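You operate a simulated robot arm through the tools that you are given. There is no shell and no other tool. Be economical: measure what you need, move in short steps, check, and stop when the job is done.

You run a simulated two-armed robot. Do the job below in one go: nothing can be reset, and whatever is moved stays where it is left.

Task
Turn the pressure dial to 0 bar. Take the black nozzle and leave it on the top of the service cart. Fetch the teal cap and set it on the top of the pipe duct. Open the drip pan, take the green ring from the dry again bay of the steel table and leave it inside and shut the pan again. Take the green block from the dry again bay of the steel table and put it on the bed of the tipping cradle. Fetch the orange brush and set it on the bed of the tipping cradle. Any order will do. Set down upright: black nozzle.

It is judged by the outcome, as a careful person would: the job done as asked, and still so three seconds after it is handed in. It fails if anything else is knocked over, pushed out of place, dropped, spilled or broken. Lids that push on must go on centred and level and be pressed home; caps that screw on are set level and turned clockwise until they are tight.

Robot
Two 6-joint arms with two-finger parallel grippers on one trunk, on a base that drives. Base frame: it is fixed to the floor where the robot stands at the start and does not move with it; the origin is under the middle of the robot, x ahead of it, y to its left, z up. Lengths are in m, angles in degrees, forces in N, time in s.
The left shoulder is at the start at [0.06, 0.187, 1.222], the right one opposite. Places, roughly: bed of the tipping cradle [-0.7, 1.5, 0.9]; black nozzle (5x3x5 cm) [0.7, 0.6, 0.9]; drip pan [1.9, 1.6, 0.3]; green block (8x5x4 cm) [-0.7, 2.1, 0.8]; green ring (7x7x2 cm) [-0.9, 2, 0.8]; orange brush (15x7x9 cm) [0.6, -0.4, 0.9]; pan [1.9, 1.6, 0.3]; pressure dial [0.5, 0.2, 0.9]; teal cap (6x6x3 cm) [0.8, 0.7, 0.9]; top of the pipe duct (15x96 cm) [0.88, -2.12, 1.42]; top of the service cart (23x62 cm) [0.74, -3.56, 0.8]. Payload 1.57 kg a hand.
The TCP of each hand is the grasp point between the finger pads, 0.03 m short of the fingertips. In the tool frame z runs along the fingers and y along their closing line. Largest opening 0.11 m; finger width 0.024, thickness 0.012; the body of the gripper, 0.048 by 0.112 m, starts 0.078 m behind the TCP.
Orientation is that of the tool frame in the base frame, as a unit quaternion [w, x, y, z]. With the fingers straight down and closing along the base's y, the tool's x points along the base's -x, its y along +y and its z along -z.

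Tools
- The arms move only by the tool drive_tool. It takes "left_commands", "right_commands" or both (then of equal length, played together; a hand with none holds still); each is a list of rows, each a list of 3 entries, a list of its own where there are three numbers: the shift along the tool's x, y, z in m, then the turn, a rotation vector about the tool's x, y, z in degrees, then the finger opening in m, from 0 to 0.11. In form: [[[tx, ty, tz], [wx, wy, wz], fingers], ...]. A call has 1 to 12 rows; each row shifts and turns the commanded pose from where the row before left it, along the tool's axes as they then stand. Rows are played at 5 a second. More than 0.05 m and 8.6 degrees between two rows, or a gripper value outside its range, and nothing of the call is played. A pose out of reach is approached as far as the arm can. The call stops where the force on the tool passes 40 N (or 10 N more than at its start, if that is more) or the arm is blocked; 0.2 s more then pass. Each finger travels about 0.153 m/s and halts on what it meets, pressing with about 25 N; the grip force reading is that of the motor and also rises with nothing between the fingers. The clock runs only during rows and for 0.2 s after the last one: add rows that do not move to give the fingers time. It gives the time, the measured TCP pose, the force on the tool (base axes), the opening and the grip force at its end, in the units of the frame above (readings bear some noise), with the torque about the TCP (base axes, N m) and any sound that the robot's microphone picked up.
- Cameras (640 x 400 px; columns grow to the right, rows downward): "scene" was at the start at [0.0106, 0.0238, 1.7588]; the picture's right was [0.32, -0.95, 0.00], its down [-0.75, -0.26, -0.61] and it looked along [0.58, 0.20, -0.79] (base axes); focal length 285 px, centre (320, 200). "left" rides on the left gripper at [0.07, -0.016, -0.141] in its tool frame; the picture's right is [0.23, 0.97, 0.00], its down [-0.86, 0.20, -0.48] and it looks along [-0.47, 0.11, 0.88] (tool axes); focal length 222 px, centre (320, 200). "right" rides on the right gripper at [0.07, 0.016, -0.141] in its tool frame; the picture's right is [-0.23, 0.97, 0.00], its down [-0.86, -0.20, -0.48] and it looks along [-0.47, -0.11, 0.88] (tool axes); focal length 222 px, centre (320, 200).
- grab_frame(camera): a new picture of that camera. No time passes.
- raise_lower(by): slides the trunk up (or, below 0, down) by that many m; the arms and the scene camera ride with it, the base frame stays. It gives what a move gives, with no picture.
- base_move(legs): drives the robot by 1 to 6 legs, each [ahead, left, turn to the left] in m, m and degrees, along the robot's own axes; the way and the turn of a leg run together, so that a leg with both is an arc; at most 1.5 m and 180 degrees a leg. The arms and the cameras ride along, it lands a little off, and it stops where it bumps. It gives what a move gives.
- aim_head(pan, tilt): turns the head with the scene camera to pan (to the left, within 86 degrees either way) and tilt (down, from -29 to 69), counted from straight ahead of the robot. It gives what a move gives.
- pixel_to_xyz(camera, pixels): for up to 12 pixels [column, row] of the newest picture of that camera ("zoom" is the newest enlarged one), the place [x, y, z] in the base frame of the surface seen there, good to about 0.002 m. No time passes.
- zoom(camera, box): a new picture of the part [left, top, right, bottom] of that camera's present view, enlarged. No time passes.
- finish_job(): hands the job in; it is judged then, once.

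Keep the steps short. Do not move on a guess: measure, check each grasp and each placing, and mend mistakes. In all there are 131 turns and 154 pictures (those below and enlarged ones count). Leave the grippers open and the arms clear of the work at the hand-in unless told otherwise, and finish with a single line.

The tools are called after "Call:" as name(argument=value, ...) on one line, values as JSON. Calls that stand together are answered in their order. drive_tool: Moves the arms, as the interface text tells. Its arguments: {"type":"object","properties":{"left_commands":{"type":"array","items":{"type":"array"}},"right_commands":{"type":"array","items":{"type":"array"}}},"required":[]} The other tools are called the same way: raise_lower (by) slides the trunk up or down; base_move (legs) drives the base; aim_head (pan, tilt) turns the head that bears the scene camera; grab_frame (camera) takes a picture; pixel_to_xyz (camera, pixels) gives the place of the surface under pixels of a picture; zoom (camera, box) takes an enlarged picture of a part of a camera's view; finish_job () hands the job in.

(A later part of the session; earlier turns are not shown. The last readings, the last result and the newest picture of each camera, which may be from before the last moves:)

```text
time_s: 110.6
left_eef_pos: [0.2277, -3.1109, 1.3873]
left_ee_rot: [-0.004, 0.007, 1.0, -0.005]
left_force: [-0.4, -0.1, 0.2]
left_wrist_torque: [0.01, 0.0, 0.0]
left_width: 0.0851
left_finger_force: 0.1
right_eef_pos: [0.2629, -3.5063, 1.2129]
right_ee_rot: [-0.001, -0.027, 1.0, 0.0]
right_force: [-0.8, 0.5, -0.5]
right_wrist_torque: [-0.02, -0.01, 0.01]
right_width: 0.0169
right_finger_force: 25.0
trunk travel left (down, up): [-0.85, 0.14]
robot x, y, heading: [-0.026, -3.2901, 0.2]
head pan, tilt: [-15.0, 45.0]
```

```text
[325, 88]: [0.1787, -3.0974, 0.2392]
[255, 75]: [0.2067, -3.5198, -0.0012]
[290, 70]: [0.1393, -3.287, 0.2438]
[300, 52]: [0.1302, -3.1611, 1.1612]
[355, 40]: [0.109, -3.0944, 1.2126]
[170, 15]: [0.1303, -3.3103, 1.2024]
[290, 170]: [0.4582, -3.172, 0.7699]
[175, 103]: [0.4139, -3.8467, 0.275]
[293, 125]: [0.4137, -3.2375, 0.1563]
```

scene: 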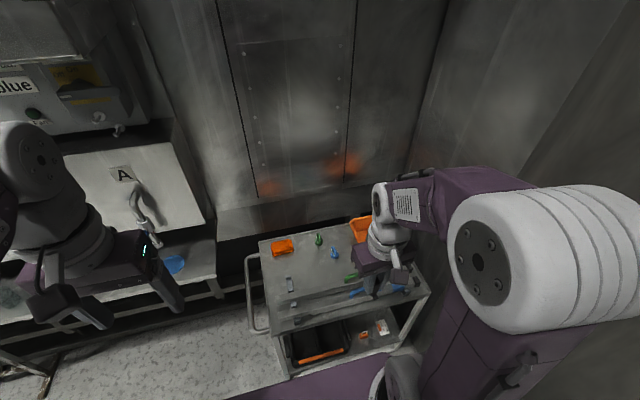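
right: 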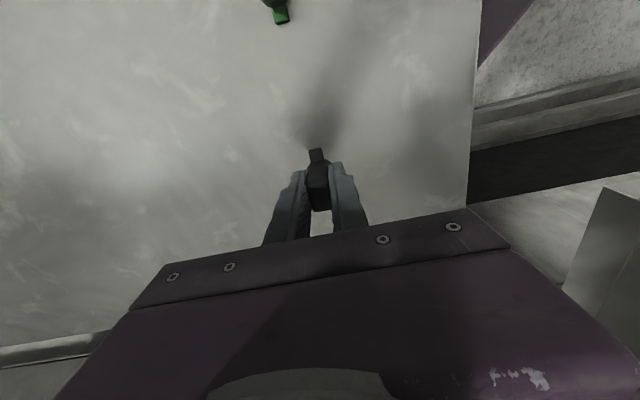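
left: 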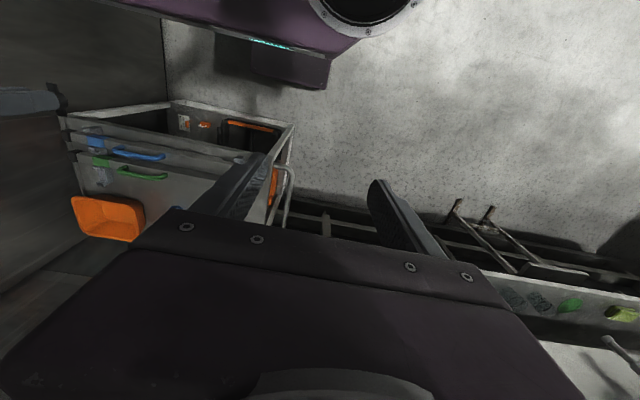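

The base front is only ~0.21 m ahead of the axis, so x=0.15 is safe before the cart (edge 0.414). I drive there.

Call:
base_move(legs=[[0.16, 0.04, 0]])

Call:
grab_frame(camera="right")

```text
time_s: 112.0
left_eef_pos: [0.3834, -3.0727, 1.3869]
left_ee_rot: [-0.004, 0.009, 1.0, -0.004]
left_force: [-0.7, 0.1, 0.2]
left_wrist_torque: [0.02, -0.02, 0.05]
left_width: 0.085
left_finger_force: 0.0
right_eef_pos: [0.4189, -3.4672, 1.2121]
right_ee_rot: [0.001, -0.024, 1.0, 0.0]
right_force: [0.2, -0.4, -0.5]
right_wrist_torque: [0.02, -0.03, -0.01]
right_width: 0.0168
right_finger_force: 25.4
trunk travel left (down, up): [-0.85, 0.14]
robot x, y, heading: [0.134, -3.2518, 0.2]
head pan, tilt: [-15.0, 45.0]
```

```text
96 pictures are left
```

right: 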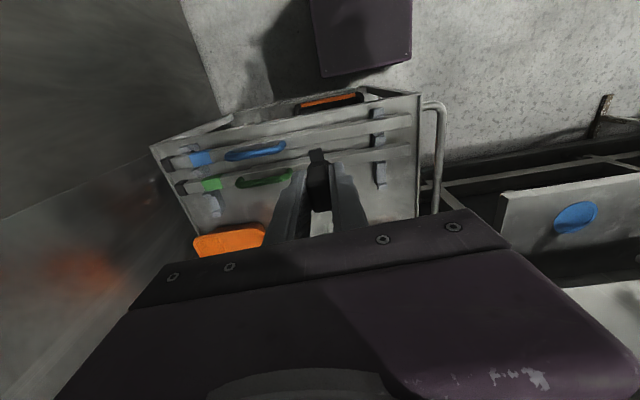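

I move the right hand above the free spot (0.67, −3.43) then down to 0.95.

Call:
drive_tool(right_commands=[[[-0.042, 0.006, 0], [0, 0, 0], 0.0], [[-0.042, 0.006, 0], [0, 0, 0], 0.0], [[-0.042, 0.006, 0], [0, 0, 0], 0.0], [[-0.042, 0.006, 0], [0, 0, 0], 0.0], [[-0.042, 0.006, 0], [0, 0, 0], 0.0], [[-0.042, 0.006, 0], [0, 0, 0], 0.0], [[0, 0, 0.045], [0, 0, 0], 0.0], [[0, 0, 0.045], [0, 0, 0], 0.0], [[0, 0, 0.045], [0, 0, 0], 0.0], [[0, 0, 0.045], [0, 0, 0], 0.0], [[0, 0, 0.045], [0, 0, 0], 0.0], [[0, 0, 0.03], [0, 0, 0], 0.0]])

Call:
grab_frame(camera="right")

Call:
grab_frame(camera="scene")

```text
time_s: 114.6
left_eef_pos: [0.3896, -3.0715, 1.3866]
left_ee_rot: [-0.006, 0.009, 1.0, -0.005]
left_force: [0.6, -0.8, 0.2]
left_wrist_torque: [-0.03, 0.03, 0.0]
left_width: 0.0851
left_finger_force: 0.1
right_eef_pos: [0.6721, -3.4195, 0.9567]
right_ee_rot: [0.0, -0.024, 1.0, 0.001]
right_force: [-0.4, 0.9, -0.6]
right_wrist_torque: [-0.04, 0.02, -0.01]
right_width: 0.0168
right_finger_force: 25.5
trunk travel left (down, up): [-0.85, 0.14]
robot x, y, heading: [0.1348, -3.2524, 0.3]
head pan, tilt: [-15.0, 45.0]
```

```text
95 pictures are left
```

right: 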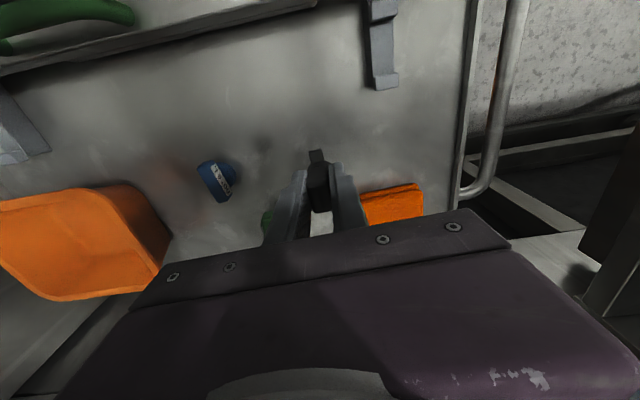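

```text
94 pictures are left
```

scene: 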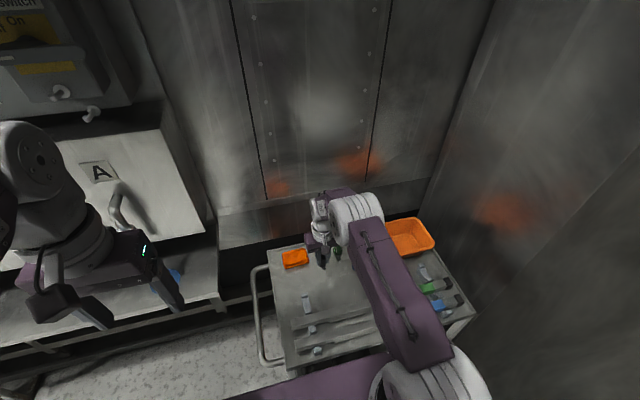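

Clear spot. Down 10.5 cm with a tiny shift away from the orange sponge.

Call:
drive_tool(right_commands=[[[0, -0.012, 0.03], [0, 0, 0], 0.0], [[0, 0, 0.04], [0, 0, 0], 0.0], [[0, 0, 0.025], [0, 0, 0], 0.0], [[0, 0, 0.008], [0, 0, 0], 0.0], [[0, 0, 0.004], [0, 0, 0], 0.0], [[0, 0, 0], [0, 0, 0], 0.0]])

Call:
grab_frame(camera="right")

```text
time_s: 116.0
left_eef_pos: [0.388, -3.0712, 1.3864]
left_ee_rot: [-0.004, 0.008, 1.0, -0.004]
left_force: [0.1, 0.4, -0.6]
left_wrist_torque: [0.02, 0.0, -0.01]
left_width: 0.085
left_finger_force: 0.1
right_eef_pos: [0.6702, -3.4301, 0.8504]
right_ee_rot: [-0.002, -0.024, 1.0, 0.0]
right_force: [0.1, -0.1, -0.5]
right_wrist_torque: [-0.01, 0.03, 0.02]
right_width: 0.0169
right_finger_force: 25.2
trunk travel left (down, up): [-0.85, 0.14]
robot x, y, heading: [0.1317, -3.2504, 0.1]
head pan, tilt: [-15.0, 45.0]
```

```text
93 pictures are left
```

right: 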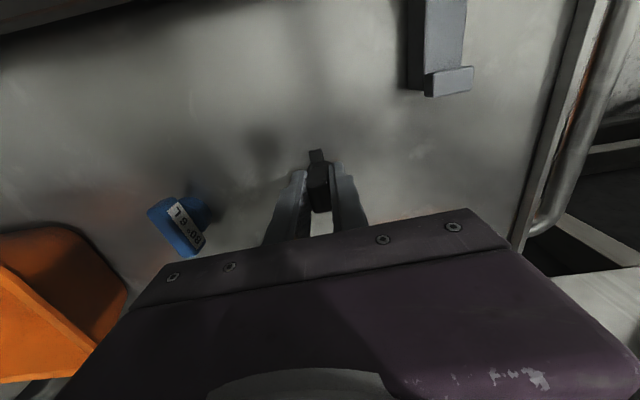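

Creep down the last millimetres until contact.

Call:
drive_tool(right_commands=[[[0, 0, 0.0015], [0, 0, 0], 0.0], [[0, 0, 0.0015], [0, 0, 0], 0.0], [[0, 0, 0.0015], [0, 0, 0], 0.0], [[0, 0, 0], [0, 0, 0], 0.0]])

```text
time_s: 117.0
left_eef_pos: [0.3853, -3.0706, 1.387]
left_ee_rot: [-0.005, 0.009, 1.0, -0.004]
left_force: [0.4, 0.1, 0.2]
left_wrist_torque: [0.02, 0.0, 0.0]
left_width: 0.0852
left_finger_force: 0.1
right_eef_pos: [0.6723, -3.4303, 0.8472]
right_ee_rot: [0.002, -0.025, 1.0, 0.0]
right_force: [1.0, -1.4, 17.4]
right_wrist_torque: [-0.04, -0.04, 0.0]
right_width: 0.0167
right_finger_force: 24.3
trunk travel left (down, up): [-0.85, 0.14]
robot x, y, heading: [0.132, -3.2532, -0.1]
head pan, tilt: [-15.0, 45.0]
```

Contact at 0.847, as expected. I ease up 1 mm, open, and lift away.

Call:
drive_tool(right_commands=[[[0, 0, -0.0015], [0, 0, 0], 0.0], [[0, 0, 0], [0, 0, 0], 0.03], [[0, 0, 0], [0, 0, 0], 0.05], [[0, 0, 0], [0, 0, 0], 0.05], [[0, 0, -0.03], [0, 0, 0], 0.05], [[0, 0, -0.045], [0, 0, 0], 0.05], [[0, 0, -0.045], [0, 0, 0], 0.05], [[0, 0, -0.045], [0, 0, 0], 0.08]])

Call:
grab_frame(camera="right")

```text
time_s: 118.8
left_eef_pos: [0.3879, -3.0716, 1.3857]
left_ee_rot: [-0.005, 0.008, 1.0, -0.004]
left_force: [-0.9, 0.5, 0.0]
left_wrist_torque: [0.02, 0.03, 0.02]
left_width: 0.085
left_finger_force: 0.1
right_eef_pos: [0.671, -3.431, 1.0121]
right_ee_rot: [-0.001, -0.024, 1.0, -0.001]
right_force: [-0.1, -1.0, 1.3]
right_wrist_torque: [0.0, -0.02, -0.01]
right_width: 0.08
right_finger_force: 0.1
trunk travel left (down, up): [-0.85, 0.14]
robot x, y, heading: [0.1334, -3.2511, 0.1]
head pan, tilt: [-15.0, 45.0]
```

```text
92 pictures are left
```

right: 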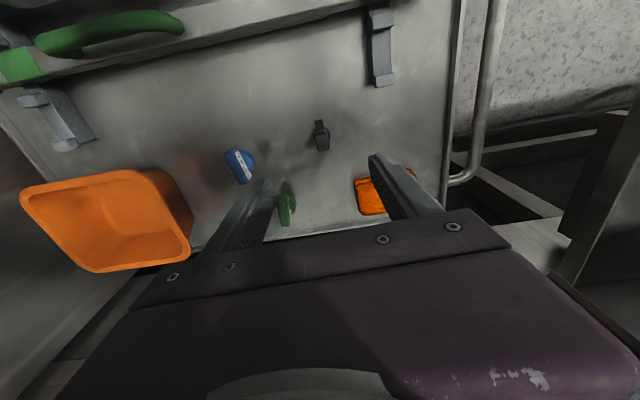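

The nozzle stands upright on the cart. I raise and tuck the right hand, then drive back toward the brush.

Call:
drive_tool(right_commands=[[[0, 0, -0.045], [0, 0, 0], 0.1], [[0, 0, -0.045], [0, 0, 0], 0.11], [[0, 0, -0.045], [0, 0, 0], 0.11], [[0, 0, -0.045], [0, 0, 0], 0.11], [[0.045, -0.005, 0], [0, 0, 0], 0.11], [[0.045, -0.005, 0], [0, 0, 0], 0.11], [[0.045, -0.005, 0], [0, 0, 0], 0.11], [[0.045, -0.005, 0], [0, 0, 0], 0.11], [[0.045, -0.005, 0], [0, 0, 0], 0.11]])

Call:
base_move(legs=[[-0.18, 0.1, 0], [0, 1.47, 0], [0, 1.47, 0]])

Call:
aim_head(pan=-10, tilt=50)

Call:
grab_frame(camera="scene")

Call:
grab_frame(camera="right")

```text
time_s: 120.8
left_eef_pos: [0.3847, -3.0722, 1.387]
left_ee_rot: [-0.004, 0.008, 1.0, -0.005]
left_force: [0.4, 0.7, 0.5]
left_wrist_torque: [-0.03, -0.06, -0.01]
left_width: 0.0849
left_finger_force: 0.1
right_eef_pos: [0.447, -3.4668, 1.1935]
right_ee_rot: [0.001, -0.025, 1.0, 0.001]
right_force: [-0.7, 0.8, 0.3]
right_wrist_torque: [-0.01, -0.02, 0.0]
right_width: 0.11
right_finger_force: 0.1
trunk travel left (down, up): [-0.85, 0.14]
robot x, y, heading: [0.1319, -3.2506, 0.1]
head pan, tilt: [-15.0, 45.0]
```

```text
time_s: 136.0
left_eef_pos: [0.2322, -0.0903, 1.3868]
left_ee_rot: [-0.006, 0.017, 1.0, -0.004]
left_force: [0.0, -0.1, -0.5]
left_wrist_torque: [-0.01, -0.03, -0.01]
left_width: 0.0852
left_finger_force: 0.0
right_eef_pos: [0.2881, -0.4844, 1.1922]
right_ee_rot: [-0.001, -0.015, 1.0, 0.001]
right_force: [0.8, -1.2, -0.2]
right_wrist_torque: [0.02, 0.0, 0.01]
right_width: 0.11
right_finger_force: 0.1
trunk travel left (down, up): [-0.85, 0.14]
robot x, y, heading: [-0.0242, -0.2628, -0.8]
head pan, tilt: [-15.0, 45.0]
```

```text
time_s: 136.7
left_eef_pos: [0.2327, -0.0896, 1.3869]
left_ee_rot: [-0.006, 0.018, 1.0, -0.004]
left_force: [0.2, 0.0, -0.1]
left_wrist_torque: [-0.01, -0.03, 0.01]
left_width: 0.085
left_finger_force: 0.1
right_eef_pos: [0.288, -0.4844, 1.1928]
right_ee_rot: [-0.001, -0.016, 1.0, 0.001]
right_force: [0.5, 0.7, -0.1]
right_wrist_torque: [0.03, 0.0, 0.02]
right_width: 0.1103
right_finger_force: 0.1
trunk travel left (down, up): [-0.85, 0.14]
robot x, y, heading: [-0.0198, -0.2667, -0.9]
head pan, tilt: [-10.0, 50.0]
```

```text
91 pictures are left
```

scene: 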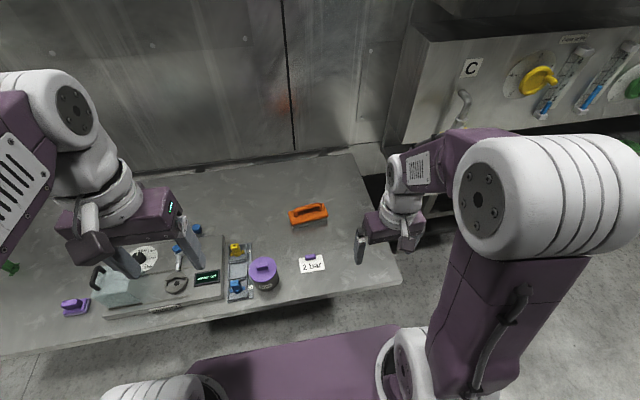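

```text
90 pictures are left
```

right: 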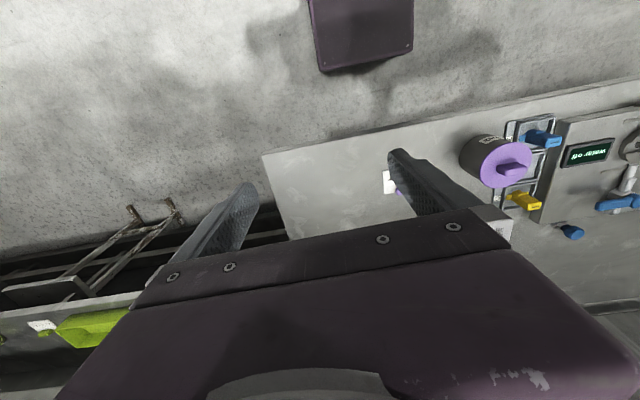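

The orange brush is at (308,213). I zoom in and measure it.

Call:
zoom(camera="scene", box=[270, 185, 350, 240])

Call:
pixel_to_xyz(camera="zoom", pixels=[[190, 195], [420, 160], [310, 175], [165, 240], [455, 225], [150, 270], [460, 235], [320, 205], [250, 190], [370, 170]])

```text
7.27 times, centred on (310, 212) of scene
```

zoom: 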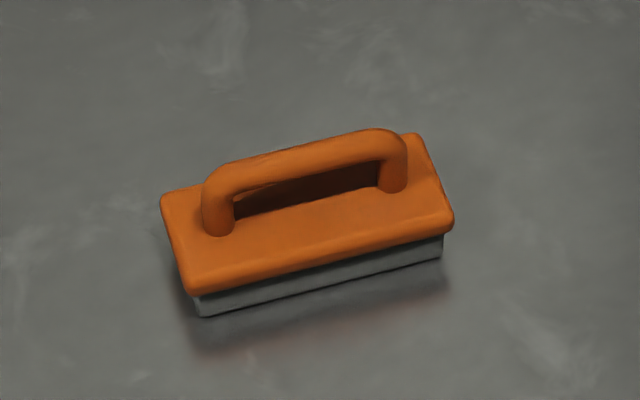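

```text
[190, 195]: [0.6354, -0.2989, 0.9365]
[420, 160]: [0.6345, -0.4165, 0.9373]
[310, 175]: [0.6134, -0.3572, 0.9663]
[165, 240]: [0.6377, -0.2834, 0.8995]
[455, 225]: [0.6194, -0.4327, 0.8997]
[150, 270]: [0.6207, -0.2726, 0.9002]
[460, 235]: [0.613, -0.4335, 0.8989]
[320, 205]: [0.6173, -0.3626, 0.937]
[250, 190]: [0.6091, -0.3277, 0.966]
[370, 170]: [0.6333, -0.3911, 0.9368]
```

Brush handle runs nearly along y (about 8° off), centre ≈(0.617, −0.36), deck z 0.937. I drive 0.12 m ahead and turn the right hand 83.5° to pinch the bar across.

Call:
base_move(legs=[[0.12, 0, 0]])

Call:
drive_tool(right_commands=[[[0, 0, 0], [0, 0, 8.35], 0.1], [[0, 0, 0], [0, 0, 8.35], 0.09], [[0, 0, 0], [0, 0, 8.35], 0.08], [[0, 0, 0], [0, 0, 8.35], 0.06], [[0, 0, 0], [0, 0, 8.35], 0.06], [[0, 0, 0], [0, 0, 8.35], 0.06], [[0, 0, 0], [0, 0, 8.35], 0.06], [[0, 0, 0], [0, 0, 8.35], 0.06], [[0, 0, 0], [0, 0, 8.35], 0.06], [[0, 0, 0], [0, 0, 8.35], 0.06]])

```text
time_s: 137.9
left_eef_pos: [0.3507, -0.0896, 1.3875]
left_ee_rot: [-0.005, 0.017, 1.0, -0.004]
left_force: [0.0, 0.4, 0.3]
left_wrist_torque: [-0.01, -0.01, 0.03]
left_width: 0.0851
left_finger_force: 0.0
right_eef_pos: [0.4079, -0.4848, 1.1936]
right_ee_rot: [0.001, -0.016, 1.0, 0.0]
right_force: [-0.5, -0.2, -0.2]
right_wrist_torque: [-0.01, -0.04, 0.0]
right_width: 0.1101
right_finger_force: 0.0
trunk travel left (down, up): [-0.85, 0.14]
robot x, y, heading: [0.0985, -0.2631, -0.7]
head pan, tilt: [-10.0, 50.0]
```

```text
time_s: 140.1
left_eef_pos: [0.3551, -0.0896, 1.3865]
left_ee_rot: [-0.005, 0.016, 1.0, -0.004]
left_force: [1.1, -0.2, 0.1]
left_wrist_torque: [0.0, -0.04, 0.0]
left_width: 0.0849
left_finger_force: 0.1
right_eef_pos: [0.4088, -0.4856, 1.1932]
right_ee_rot: [-0.001, 0.654, 0.757, 0.0]
right_force: [0.3, -0.5, -0.6]
right_wrist_torque: [0.05, 0.0, -0.01]
right_width: 0.0599
right_finger_force: 0.0
trunk travel left (down, up): [-0.85, 0.14]
robot x, y, heading: [0.0992, -0.267, -0.5]
head pan, tilt: [-10.0, 50.0]
```

Call:
drive_tool(right_commands=[[[0.0157, 0.0374, 0.02], [0, 0, 0], 0.06], [[0.0157, 0.0374, 0.02], [0, 0, 0], 0.06], [[0.0157, 0.0374, 0.02], [0, 0, 0], 0.06], [[0.0157, 0.0374, 0.02], [0, 0, 0], 0.06], [[0.0157, 0.0374, 0.02], [0, 0, 0], 0.06], [[0.0157, 0.0374, 0.02], [0, 0, 0], 0.06], [[0, 0, 0], [0, 0, 0], 0.06]])

Call:
grab_frame(camera="right")

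```text
time_s: 141.7
left_eef_pos: [0.3537, -0.0915, 1.3861]
left_ee_rot: [-0.005, 0.017, 1.0, -0.004]
left_force: [-0.6, 0.3, -0.4]
left_wrist_torque: [0.01, -0.01, 0.03]
left_width: 0.085
left_finger_force: 0.1
right_eef_pos: [0.6176, -0.3605, 1.0736]
right_ee_rot: [-0.001, 0.653, 0.757, -0.001]
right_force: [-1.5, -0.4, 0.3]
right_wrist_torque: [0.0, -0.03, -0.01]
right_width: 0.0603
right_finger_force: 0.0
trunk travel left (down, up): [-0.85, 0.14]
robot x, y, heading: [0.0964, -0.2672, -0.6]
head pan, tilt: [-10.0, 50.0]
```

```text
88 pictures are left
```

right: 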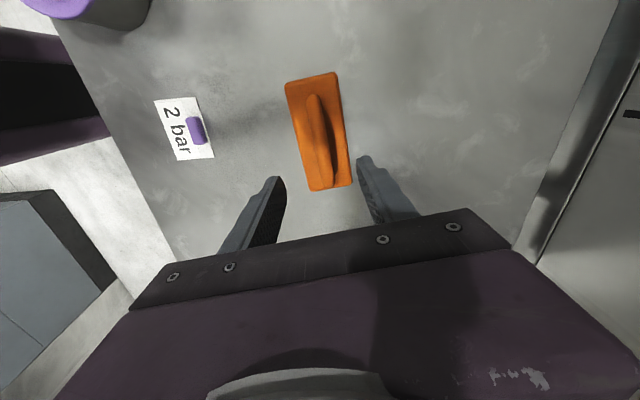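

Call:
pixel_to_xyz(camera="right", pixels=[[312, 105], [320, 140], [328, 170], [315, 125], [330, 180], [317, 145]])

Call:
zoom(camera="right", box=[270, 60, 370, 200])

```text
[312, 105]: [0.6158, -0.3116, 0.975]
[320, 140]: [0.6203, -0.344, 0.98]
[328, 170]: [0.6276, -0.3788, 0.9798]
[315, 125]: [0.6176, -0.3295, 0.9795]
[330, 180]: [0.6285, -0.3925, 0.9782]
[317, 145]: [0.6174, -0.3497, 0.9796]
```

```text
2.86 times, centred on (320, 130) of right
```

zoom: 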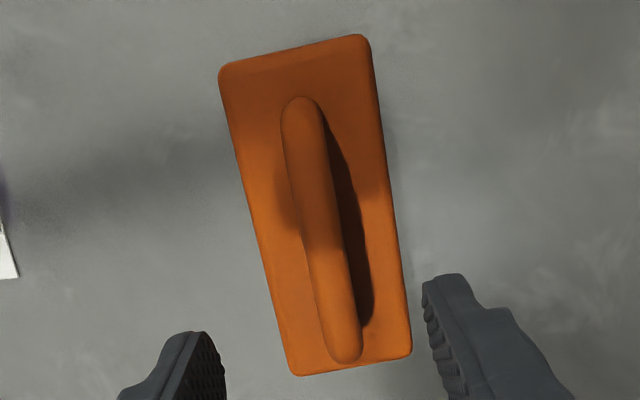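

Handle centre (0.6225, −0.357), top 0.98. I correct, go down to TCP 0.972 and close.

Call:
drive_tool(right_commands=[[[0.0028, 0.0055, 0.03], [0, 0, 0], 0.06], [[0, 0, 0.04], [0, 0, 0], 0.06], [[0, 0, 0.031], [0, 0, 0], 0.06], [[0, 0, 0], [0, 0, 0], 0.03], [[0, 0, 0], [0, 0, 0], 0.0], [[0, 0, 0], [0, 0, 0], 0.0], [[0, 0, -0.01], [0, 0, 0], 0.0], [[0, 0, -0.03], [0, 0, 0], 0.0], [[0, 0, 0], [0, 0, 0], 0.0]])

Call:
grab_frame(camera="right")

```text
time_s: 143.7
left_eef_pos: [0.3553, -0.0902, 1.3865]
left_ee_rot: [-0.007, 0.017, 1.0, -0.004]
left_force: [-0.2, -0.6, -0.2]
left_wrist_torque: [0.04, 0.01, 0.0]
left_width: 0.0851
left_finger_force: 0.0
right_eef_pos: [0.6231, -0.3554, 1.012]
right_ee_rot: [-0.002, 0.654, 0.757, -0.001]
right_force: [0.6, -0.5, -2.3]
right_wrist_torque: [0.01, 0.03, 0.01]
right_width: 0.0155
right_finger_force: 24.5
trunk travel left (down, up): [-0.85, 0.14]
robot x, y, heading: [0.0954, -0.2695, -1.0]
head pan, tilt: [-10.0, 50.0]
```

```text
86 pictures are left
```

right: 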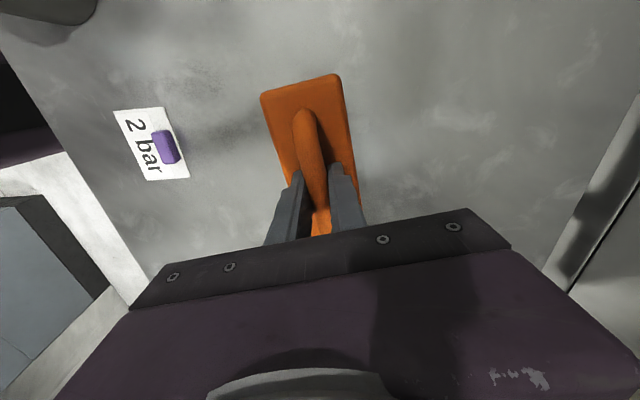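

The brush is held (0.0155). I lift to 1.2 and tuck it in.

Call:
drive_tool(right_commands=[[[0, 0, -0.045], [0, 0, 0], 0.0], [[0, 0, -0.045], [0, 0, 0], 0.0], [[0, 0, -0.045], [0, 0, 0], 0.0], [[0, 0, -0.045], [0, 0, 0], 0.0], [[0, 0, -0.01], [0, 0, 0], 0.0], [[-0.02, -0.043, 0], [0, 0, 0], 0.0], [[-0.02, -0.043, 0], [0, 0, 0], 0.0], [[-0.02, -0.043, 0], [0, 0, 0], 0.0], [[-0.02, -0.043, 0], [0, 0, 0], 0.0], [[-0.02, -0.043, 0], [0, 0, 0], 0.0]])

Call:
base_move(legs=[[-0.2, 0, 0], [0, 0.8, 0]])

Call:
aim_head(pan=85, tilt=25)

Call:
grab_frame(camera="scene")

```text
time_s: 145.9
left_eef_pos: [0.3521, -0.0912, 1.3873]
left_ee_rot: [-0.005, 0.017, 1.0, -0.003]
left_force: [0.2, -0.7, -0.8]
left_wrist_torque: [0.0, -0.03, 0.02]
left_width: 0.085
left_finger_force: 0.1
right_eef_pos: [0.4235, -0.4883, 1.2029]
right_ee_rot: [-0.001, 0.653, 0.757, 0.002]
right_force: [-0.7, -0.2, -1.2]
right_wrist_torque: [0.02, -0.04, 0.01]
right_width: 0.0152
right_finger_force: 24.6
trunk travel left (down, up): [-0.85, 0.14]
robot x, y, heading: [0.0975, -0.2691, -0.7]
head pan, tilt: [-10.0, 50.0]
```

```text
time_s: 151.5
left_eef_pos: [0.1683, 0.7178, 1.3866]
left_ee_rot: [-0.004, 0.022, 1.0, -0.004]
left_force: [0.4, -0.1, 0.0]
left_wrist_torque: [-0.01, -0.03, 0.04]
left_width: 0.0847
left_finger_force: 0.1
right_eef_pos: [0.2347, 0.3191, 1.2025]
right_ee_rot: [-0.002, 0.657, 0.754, 0.0]
right_force: [0.0, -0.6, -1.4]
right_wrist_torque: [0.03, -0.03, 0.0]
right_width: 0.015
right_finger_force: 24.9
trunk travel left (down, up): [-0.85, 0.14]
robot x, y, heading: [-0.0894, 0.5455, -1.4]
head pan, tilt: [-10.0, 50.0]
```

```text
time_s: 153.2
left_eef_pos: [0.1682, 0.7175, 1.387]
left_ee_rot: [-0.005, 0.022, 1.0, -0.004]
left_force: [0.8, 1.0, -0.4]
left_wrist_torque: [0.04, 0.01, -0.01]
left_width: 0.085
left_finger_force: 0.1
right_eef_pos: [0.235, 0.3194, 1.2016]
right_ee_rot: [-0.002, 0.657, 0.753, 0.0]
right_force: [0.6, -0.2, -2.2]
right_wrist_torque: [-0.02, 0.02, 0.0]
right_width: 0.0154
right_finger_force: 24.4
trunk travel left (down, up): [-0.85, 0.14]
robot x, y, heading: [-0.0904, 0.5461, -1.2]
head pan, tilt: [85.0, 25.0]
```

```text
85 pictures are left
```

scene: 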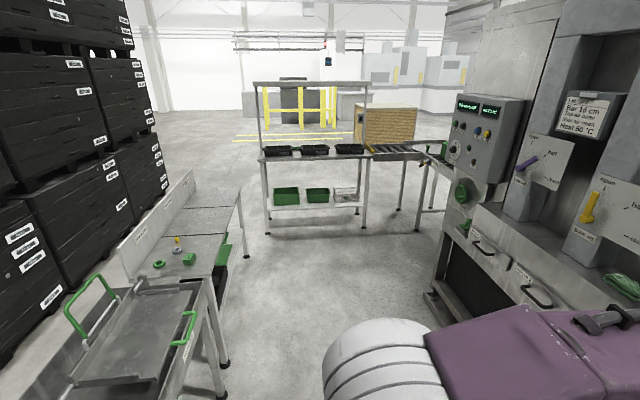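

The tipping cradle (tray with green handles) and the steel table with ring and block are on the left; drawers with labels on the right. I zoom on both.

Call:
zoom(camera="scene", box=[40, 180, 260, 400])

Call:
pixel_to_xyz(camera="scene", pixels=[[130, 340], [90, 375], [180, 310], [170, 355], [130, 297], [190, 258], [159, 264], [205, 220], [178, 245], [70, 320], [190, 320], [215, 285]])

Call:
zoom(camera="scene", box=[400, 180, 640, 340])

```text
1.82 times, centred on (150, 290) of scene
```

zoom: 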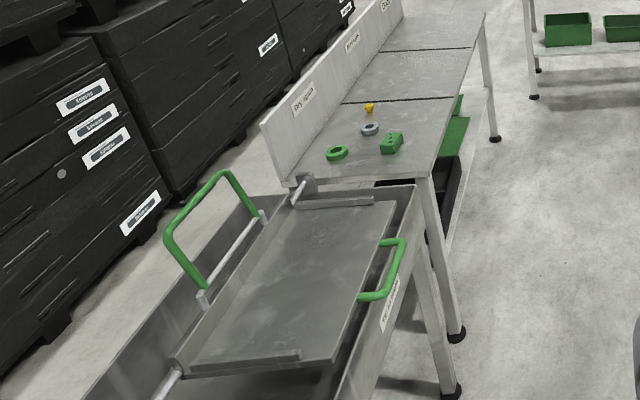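

```text
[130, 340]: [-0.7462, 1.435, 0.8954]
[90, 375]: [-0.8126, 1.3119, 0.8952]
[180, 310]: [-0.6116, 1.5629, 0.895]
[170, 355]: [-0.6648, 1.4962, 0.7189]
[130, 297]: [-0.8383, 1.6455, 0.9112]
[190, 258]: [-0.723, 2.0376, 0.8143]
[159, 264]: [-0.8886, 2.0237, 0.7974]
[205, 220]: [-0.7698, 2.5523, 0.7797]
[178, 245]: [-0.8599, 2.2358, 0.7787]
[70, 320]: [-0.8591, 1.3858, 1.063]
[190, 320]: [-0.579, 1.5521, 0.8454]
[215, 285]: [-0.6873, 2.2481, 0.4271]
```

```text
2.50 times, centred on (520, 260) of scene
```

zoom: 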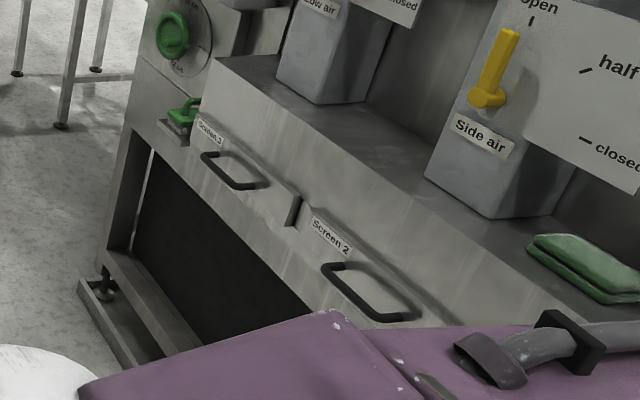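

The cradle bed is at z≈0.895, x −0.85…−0.6, y≈1.28…1.68. I turn around to face it and move alongside.

Call:
base_move(legs=[[0, 0, 90], [0, 0, 91.2], [0, -0.8, 0], [0.1, 0, 0]])

Call:
aim_head(pan=0, tilt=50)

Call:
grab_frame(camera="scene")

Call:
grab_frame(camera="left")

```text
time_s: 166.0
left_eef_pos: [-0.4456, 1.1681, 1.3879]
left_ee_rot: [-0.004, 1.0, -0.002, 0.003]
left_force: [0.4, -0.5, -0.2]
left_wrist_torque: [0.03, 0.04, -0.01]
left_width: 0.085
left_finger_force: 0.0
right_eef_pos: [-0.5291, 1.5629, 1.2037]
right_ee_rot: [0.002, 0.767, -0.642, -0.001]
right_force: [1.1, 0.4, -1.8]
right_wrist_torque: [0.01, 0.01, -0.01]
right_width: 0.0151
right_finger_force: 25.0
trunk travel left (down, up): [-0.85, 0.14]
robot x, y, heading: [-0.2016, 1.3504, -179.5]
head pan, tilt: [85.0, 25.0]
```

```text
time_s: 167.6
left_eef_pos: [-0.4529, 1.1667, 1.3867]
left_ee_rot: [-0.004, 1.0, -0.002, 0.006]
left_force: [-0.2, 0.1, -0.2]
left_wrist_torque: [-0.01, 0.04, 0.02]
left_width: 0.0852
left_finger_force: 0.0
right_eef_pos: [-0.5343, 1.5629, 1.201]
right_ee_rot: [0.0, 0.766, -0.643, 0.002]
right_force: [0.2, -0.4, -2.0]
right_wrist_torque: [-0.02, 0.02, 0.01]
right_width: 0.0153
right_finger_force: 24.7
trunk travel left (down, up): [-0.85, 0.14]
robot x, y, heading: [-0.2006, 1.353, -179.0]
head pan, tilt: [0.0, 50.0]
```

```text
82 pictures are left
```

scene: 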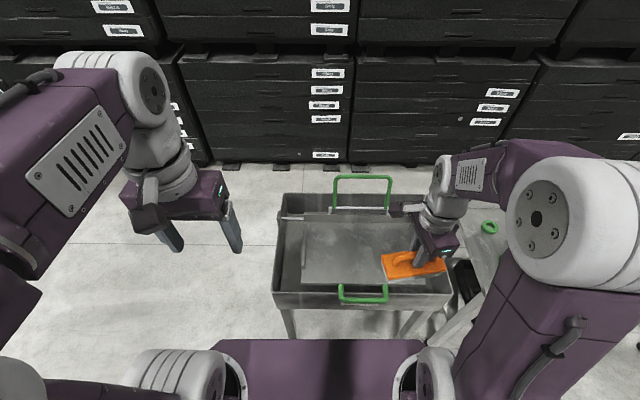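

```text
81 pictures are left
```

left: 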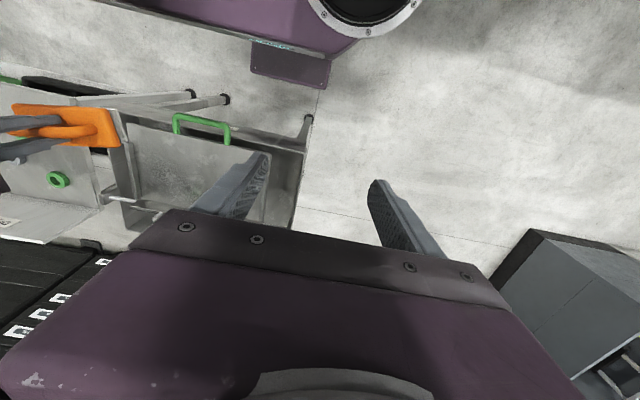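

Call:
zoom(camera="scene", box=[260, 165, 500, 345])

Call:
pixel_to_xyz(camera="scene", pixels=[[304, 222], [300, 282], [340, 250], [370, 270], [330, 228], [275, 296], [455, 296], [362, 300], [362, 180], [282, 210], [385, 225], [320, 280]])

```text
2.22 times, centred on (380, 255) of scene
```

zoom: 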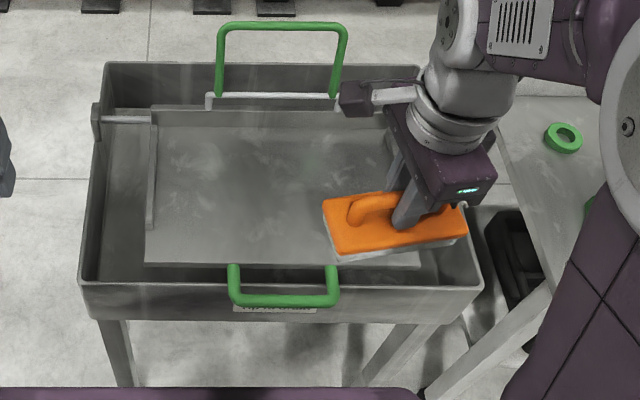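

```text
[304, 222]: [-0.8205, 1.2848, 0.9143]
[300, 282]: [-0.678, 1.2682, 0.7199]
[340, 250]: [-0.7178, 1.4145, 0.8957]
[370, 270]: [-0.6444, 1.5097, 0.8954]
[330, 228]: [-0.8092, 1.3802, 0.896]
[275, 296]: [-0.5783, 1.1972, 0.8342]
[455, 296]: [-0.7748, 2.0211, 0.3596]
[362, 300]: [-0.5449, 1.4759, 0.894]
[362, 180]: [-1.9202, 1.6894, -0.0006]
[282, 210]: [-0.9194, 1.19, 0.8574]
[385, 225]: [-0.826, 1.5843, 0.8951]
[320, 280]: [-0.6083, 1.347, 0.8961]
```

The bed (z 0.8955) spans y 1.29–1.72, x −0.60…−0.84. I will set the brush at (−0.72, 1.56), leaving room for the block at y≈1.39. Base 5 cm ahead, then the hand over and down.

Call:
base_move(legs=[[0.05, 0, 0]])

Call:
drive_tool(right_commands=[[[-0.008, 0.0447, 0], [0, 0, 0], 0.0], [[-0.008, 0.0447, 0], [0, 0, 0], 0.0], [[-0.008, 0.0447, 0], [0, 0, 0], 0.0], [[0, 0, 0.045], [0, 0, 0], 0.0], [[0, 0, 0.045], [0, 0, 0], 0.0], [[0, 0, 0.045], [0, 0, 0], 0.0], [[0, 0, 0.045], [0, 0, 0], 0.0], [[0, 0, 0.02], [0, 0, 0], 0.0], [[0, 0, 0], [0, 0, 0], 0.0]])

Call:
zoom(camera="scene", box=[260, 165, 500, 345])

```text
time_s: 168.5
left_eef_pos: [-0.4902, 1.1662, 1.3892]
left_ee_rot: [-0.004, 1.0, -0.003, 0.0]
left_force: [0.2, -0.2, -0.2]
left_wrist_torque: [-0.02, 0.1, -0.02]
left_width: 0.085
left_finger_force: 0.1
right_eef_pos: [-0.5717, 1.5631, 1.2055]
right_ee_rot: [0.004, 0.765, -0.644, -0.003]
right_force: [1.0, -0.7, -1.5]
right_wrist_torque: [-0.02, 0.04, 0.03]
right_width: 0.015
right_finger_force: 25.2
trunk travel left (down, up): [-0.85, 0.14]
robot x, y, heading: [-0.249, 1.3456, -179.3]
head pan, tilt: [0.0, 50.0]
```

```text
time_s: 170.5
left_eef_pos: [-0.5005, 1.1666, 1.3875]
left_ee_rot: [-0.004, 1.0, -0.004, 0.004]
left_force: [0.2, 0.2, 0.9]
left_wrist_torque: [0.01, 0.0, 0.01]
left_width: 0.0851
left_finger_force: 0.0
right_eef_pos: [-0.7174, 1.5636, 1.0048]
right_ee_rot: [-0.001, 0.765, -0.644, 0.0]
right_force: [-0.5, 0.6, -2.3]
right_wrist_torque: [0.02, 0.02, 0.02]
right_width: 0.015
right_finger_force: 24.9
trunk travel left (down, up): [-0.85, 0.14]
robot x, y, heading: [-0.25, 1.3472, -179.1]
head pan, tilt: [0.0, 50.0]
```

```text
2.22 times, centred on (380, 255) of scene
```

zoom: 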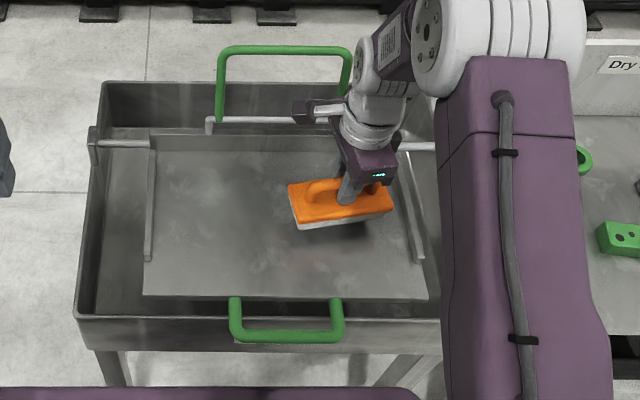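

Good position. I lower until contact.

Call:
drive_tool(right_commands=[[[0, 0, 0.02], [0, 0, 0], 0.0], [[0, 0, 0.012], [0, 0, 0], 0.0], [[0, 0, 0.003], [0, 0, 0], 0.0], [[0, 0, 0.002], [0, 0, 0], 0.0], [[0, 0, 0], [0, 0, 0], 0.0]])

```text
time_s: 171.7
left_eef_pos: [-0.4972, 1.1657, 1.3874]
left_ee_rot: [-0.004, 1.0, -0.004, 0.004]
left_force: [-0.1, -0.2, -0.2]
left_wrist_torque: [0.03, -0.03, -0.01]
left_width: 0.085
left_finger_force: 0.0
right_eef_pos: [-0.7185, 1.5629, 0.968]
right_ee_rot: [0.001, 0.765, -0.644, 0.0]
right_force: [-1.3, 1.2, 19.2]
right_wrist_torque: [-0.1, -0.04, -0.06]
right_width: 0.015
right_finger_force: 25.6
trunk travel left (down, up): [-0.85, 0.14]
robot x, y, heading: [-0.2518, 1.3505, -179.5]
head pan, tilt: [0.0, 50.0]
```

Contact (19 N). Ease up 1.5 mm, release, lift.

Call:
drive_tool(right_commands=[[[0, 0, -0.002], [0, 0, 0], 0.0], [[0, 0, 0], [0, 0, 0], 0.03], [[0, 0, 0], [0, 0, 0], 0.06], [[0, 0, -0.03], [0, 0, 0], 0.06], [[0, 0, -0.045], [0, 0, 0], 0.06], [[0, 0, -0.045], [0, 0, 0], 0.06], [[0, 0, -0.045], [0, 0, 0], 0.08], [[0, 0, -0.045], [0, 0, 0], 0.1], [[0, -0.045, -0.02], [0, 0, 0], 0.1], [[0, -0.045, 0], [0, 0, 0], 0.1], [[0, -0.045, 0], [0, 0, 0], 0.1], [[0, -0.045, 0], [0, 0, 0], 0.1]])

Call:
grab_frame(camera="scene")

```text
time_s: 174.3
left_eef_pos: [-0.4979, 1.1671, 1.387]
left_ee_rot: [-0.004, 1.0, -0.003, 0.005]
left_force: [-0.2, 0.4, -0.5]
left_wrist_torque: [-0.01, 0.1, 0.02]
left_width: 0.085
left_finger_force: 0.0
right_eef_pos: [-0.5367, 1.5937, 1.1959]
right_ee_rot: [0.0, 0.766, -0.643, 0.0]
right_force: [0.8, -0.5, 0.2]
right_wrist_torque: [-0.02, 0.01, -0.03]
right_width: 0.0999
right_finger_force: 0.0
trunk travel left (down, up): [-0.85, 0.14]
robot x, y, heading: [-0.251, 1.3505, -179.5]
head pan, tilt: [0.0, 50.0]
```

```text
78 pictures are left
```

scene: 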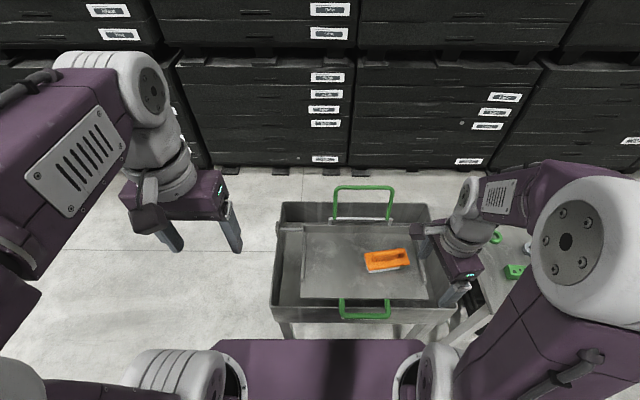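

Brush is on the bed. Now to the steel table: I slide right 0.85 m and look.

Call:
base_move(legs=[[0, -0.85, 0]])

Call:
aim_head(pan=12, tilt=52)

Call:
grab_frame(camera="scene")

Call:
grab_frame(camera="left")

```text
time_s: 178.7
left_eef_pos: [-0.5089, 2.0013, 1.3872]
left_ee_rot: [-0.004, 1.0, -0.005, 0.005]
left_force: [0.1, 0.3, 0.7]
left_wrist_torque: [0.01, -0.01, 0.01]
left_width: 0.0849
left_finger_force: 0.1
right_eef_pos: [-0.5465, 2.4298, 1.196]
right_ee_rot: [0.0, 0.764, -0.645, 0.001]
right_force: [-0.5, 0.7, 0.3]
right_wrist_torque: [-0.01, 0.0, -0.01]
right_width: 0.0999
right_finger_force: 0.1
trunk travel left (down, up): [-0.85, 0.14]
robot x, y, heading: [-0.257, 2.1841, -179.7]
head pan, tilt: [0.0, 50.0]
```

```text
time_s: 179.5
left_eef_pos: [-0.5097, 2.0023, 1.3862]
left_ee_rot: [-0.004, 1.0, -0.006, 0.005]
left_force: [0.6, -0.6, -0.2]
left_wrist_torque: [0.04, -0.02, -0.02]
left_width: 0.0849
left_finger_force: 0.0
right_eef_pos: [-0.5472, 2.4296, 1.1963]
right_ee_rot: [0.0, 0.763, -0.646, 0.001]
right_force: [0.1, -0.4, -0.3]
right_wrist_torque: [-0.01, -0.04, -0.01]
right_width: 0.1
right_finger_force: 0.0
trunk travel left (down, up): [-0.85, 0.14]
robot x, y, heading: [-0.2572, 2.1847, -179.5]
head pan, tilt: [12.0, 52.0]
```

```text
77 pictures are left
```

scene: 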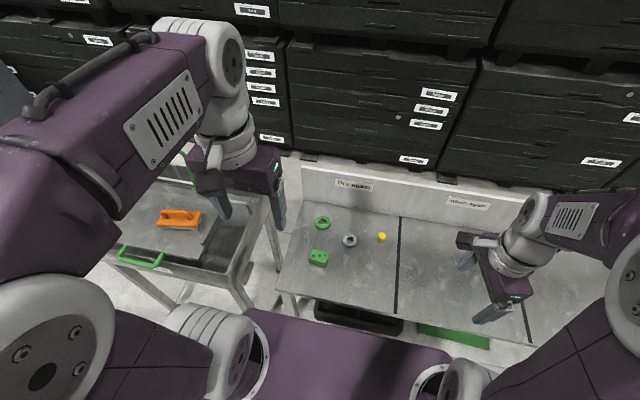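

```text
76 pictures are left
```

left: 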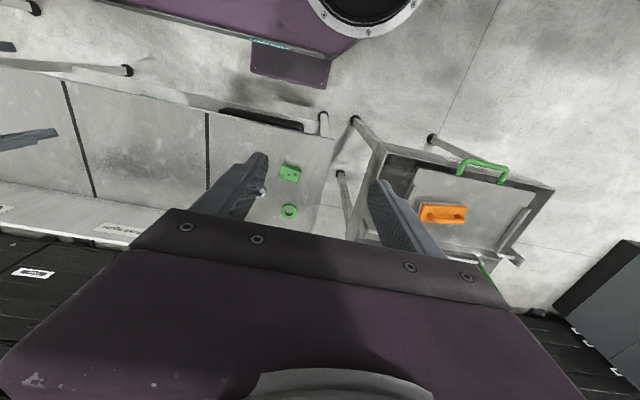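

Measure block and ring.

Call:
zoom(camera="scene", box=[290, 205, 400, 275])

Call:
pixel_to_xyz(camera="zoom", pixels=[[115, 265], [215, 270], [165, 265], [125, 305], [210, 315], [195, 70], [195, 105], [155, 100], [230, 95], [340, 205], [165, 340], [190, 130]])

```text
5.71 times, centred on (345, 240) of scene
```

zoom: 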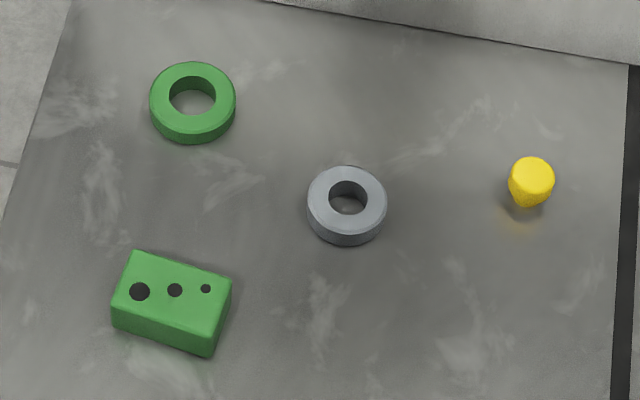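

```text
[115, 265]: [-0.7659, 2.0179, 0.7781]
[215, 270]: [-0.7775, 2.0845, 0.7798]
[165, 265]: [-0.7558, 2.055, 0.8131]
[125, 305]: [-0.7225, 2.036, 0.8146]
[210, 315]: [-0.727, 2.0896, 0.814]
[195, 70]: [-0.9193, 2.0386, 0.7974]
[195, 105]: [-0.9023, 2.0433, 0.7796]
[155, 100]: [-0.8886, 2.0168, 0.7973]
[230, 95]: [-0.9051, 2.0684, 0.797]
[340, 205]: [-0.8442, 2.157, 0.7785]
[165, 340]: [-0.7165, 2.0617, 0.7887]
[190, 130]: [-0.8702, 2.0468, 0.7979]
```

Call:
pixel_to_xyz(camera="zoom", pixels=[[137, 257], [226, 283], [207, 328], [116, 304], [172, 293], [152, 103], [234, 103], [193, 64], [193, 138], [193, 82], [172, 96], [214, 96]])

```text
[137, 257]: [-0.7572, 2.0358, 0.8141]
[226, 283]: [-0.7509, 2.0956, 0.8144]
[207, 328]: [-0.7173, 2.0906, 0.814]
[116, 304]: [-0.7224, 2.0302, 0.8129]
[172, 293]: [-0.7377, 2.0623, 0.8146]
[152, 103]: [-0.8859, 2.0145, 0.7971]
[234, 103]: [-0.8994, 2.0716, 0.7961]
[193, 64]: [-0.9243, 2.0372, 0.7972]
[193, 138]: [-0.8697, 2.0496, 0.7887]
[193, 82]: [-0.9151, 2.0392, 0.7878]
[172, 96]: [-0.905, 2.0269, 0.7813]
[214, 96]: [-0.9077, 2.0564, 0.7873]
```

Block centre (−0.737, 2.063), top 0.814, long axis ~6° off y. I move the left hand (opened fully, closing along its length) above it.

Call:
drive_tool(left_commands=[[[-0.045, -0.012, 0], [0, 0, 0], 0.11], [[-0.045, -0.012, 0], [0, 0, 0], 0.11], [[-0.045, -0.012, 0], [0, 0, 0], 0.11], [[-0.045, -0.012, 0], [0, 0, 0], 0.11], [[-0.045, -0.012, 0], [0, 0, 0], 0.11], [[0, 0, 0.049], [0, 0, 5.3], 0.11], [[0, 0, 0.049], [0, 0, 0], 0.11], [[0, 0, 0.049], [0, 0, 0], 0.11], [[0, 0, 0.049], [0, 0, 0], 0.11], [[0, 0, 0.049], [0, 0, 0], 0.11], [[0, 0, 0.049], [0, 0, 0], 0.11], [[0, 0, 0.049], [0, 0, 0], 0.11]])

Call:
drive_tool(left_commands=[[[0, 0, 0.045], [0, 0, 0], 0.11], [[0, 0, 0.04], [0, 0, 0], 0.11], [[0, 0, 0.0], [0, 0, 0], 0.11]])

Call:
grab_frame(camera="left")

```text
time_s: 182.1
left_eef_pos: [-0.7326, 2.0663, 1.043]
left_ee_rot: [-0.004, 0.999, -0.052, 0.006]
left_force: [0.5, 0.2, -0.8]
left_wrist_torque: [0.0, -0.05, -0.01]
left_width: 0.11
left_finger_force: 0.1
right_eef_pos: [-0.5488, 2.4294, 1.196]
right_ee_rot: [0.0, 0.764, -0.645, 0.001]
right_force: [-1.3, 1.0, -0.9]
right_wrist_torque: [0.0, -0.01, 0.04]
right_width: 0.0999
right_finger_force: 0.0
trunk travel left (down, up): [-0.85, 0.14]
robot x, y, heading: [-0.2577, 2.1854, -179.6]
head pan, tilt: [12.0, 52.0]
```

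```text
time_s: 182.9
left_eef_pos: [-0.7316, 2.0685, 0.9566]
left_ee_rot: [-0.003, 0.999, -0.052, 0.004]
left_force: [0.8, 0.9, -0.1]
left_wrist_torque: [-0.04, 0.01, 0.0]
left_width: 0.1097
left_finger_force: 0.0
right_eef_pos: [-0.5458, 2.4295, 1.1976]
right_ee_rot: [0.001, 0.764, -0.645, 0.0]
right_force: [0.6, 0.2, -0.7]
right_wrist_torque: [0.02, 0.01, 0.02]
right_width: 0.0999
right_finger_force: 0.1
trunk travel left (down, up): [-0.85, 0.14]
robot x, y, heading: [-0.2566, 2.1861, -179.6]
head pan, tilt: [12.0, 52.0]
```

```text
74 pictures are left
```

left: 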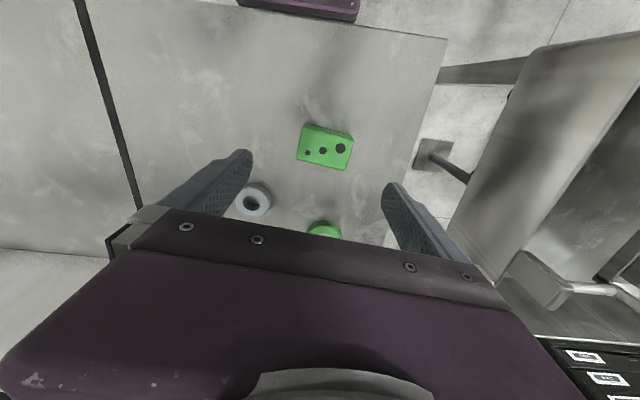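

Call:
pixel_to_xyz(camera="left", pixels=[[300, 156], [345, 166], [354, 138], [312, 127], [325, 150]])

```text
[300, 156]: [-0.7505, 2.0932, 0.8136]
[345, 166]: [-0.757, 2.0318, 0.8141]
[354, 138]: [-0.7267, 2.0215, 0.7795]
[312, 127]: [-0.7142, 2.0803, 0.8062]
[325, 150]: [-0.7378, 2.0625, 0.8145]
```

Centre is (−0.7375, 2.062). I correct, go down to 0.817 and close.

Call:
drive_tool(left_commands=[[[-0.0053, 0.0071, 0.03], [0, 0, 0], 0.11], [[0, 0, 0.04], [0, 0, 0], 0.11], [[0, 0, 0.04], [0, 0, 0], 0.11], [[0, 0, 0.029], [0, 0, 0], 0.11], [[0, 0, 0], [0, 0, 0], 0.08], [[0, 0, 0], [0, 0, 0], 0.05], [[0, 0, 0], [0, 0, 0], 0.03], [[0, 0, 0], [0, 0, 0], 0.03], [[0, 0, -0.015], [0, 0, 0], 0.03], [[0, 0, -0.03], [0, 0, 0], 0.03], [[0, 0, 0], [0, 0, 0], 0.03]])

Call:
grab_frame(camera="left")

```text
time_s: 185.3
left_eef_pos: [-0.7348, 2.0635, 0.8645]
left_ee_rot: [-0.004, 0.999, -0.052, 0.006]
left_force: [0.7, -0.4, -1.2]
left_wrist_torque: [-0.02, -0.01, 0.01]
left_width: 0.0695
left_finger_force: 24.7
right_eef_pos: [-0.5468, 2.4297, 1.1969]
right_ee_rot: [0.0, 0.764, -0.645, 0.002]
right_force: [0.7, 0.5, -0.1]
right_wrist_torque: [-0.01, 0.0, -0.01]
right_width: 0.0999
right_finger_force: 0.1
trunk travel left (down, up): [-0.85, 0.14]
robot x, y, heading: [-0.2544, 2.1854, -179.7]
head pan, tilt: [12.0, 52.0]
```

```text
73 pictures are left
```

left: 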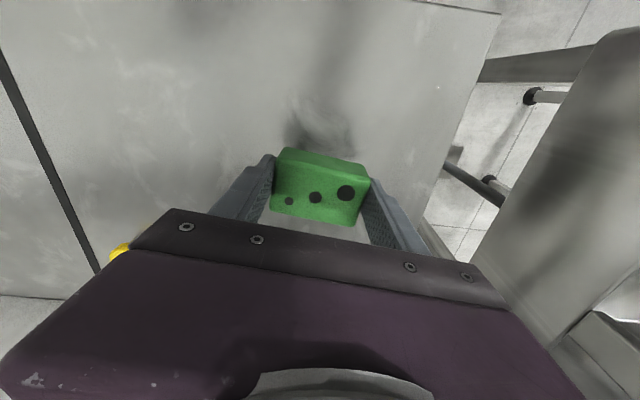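

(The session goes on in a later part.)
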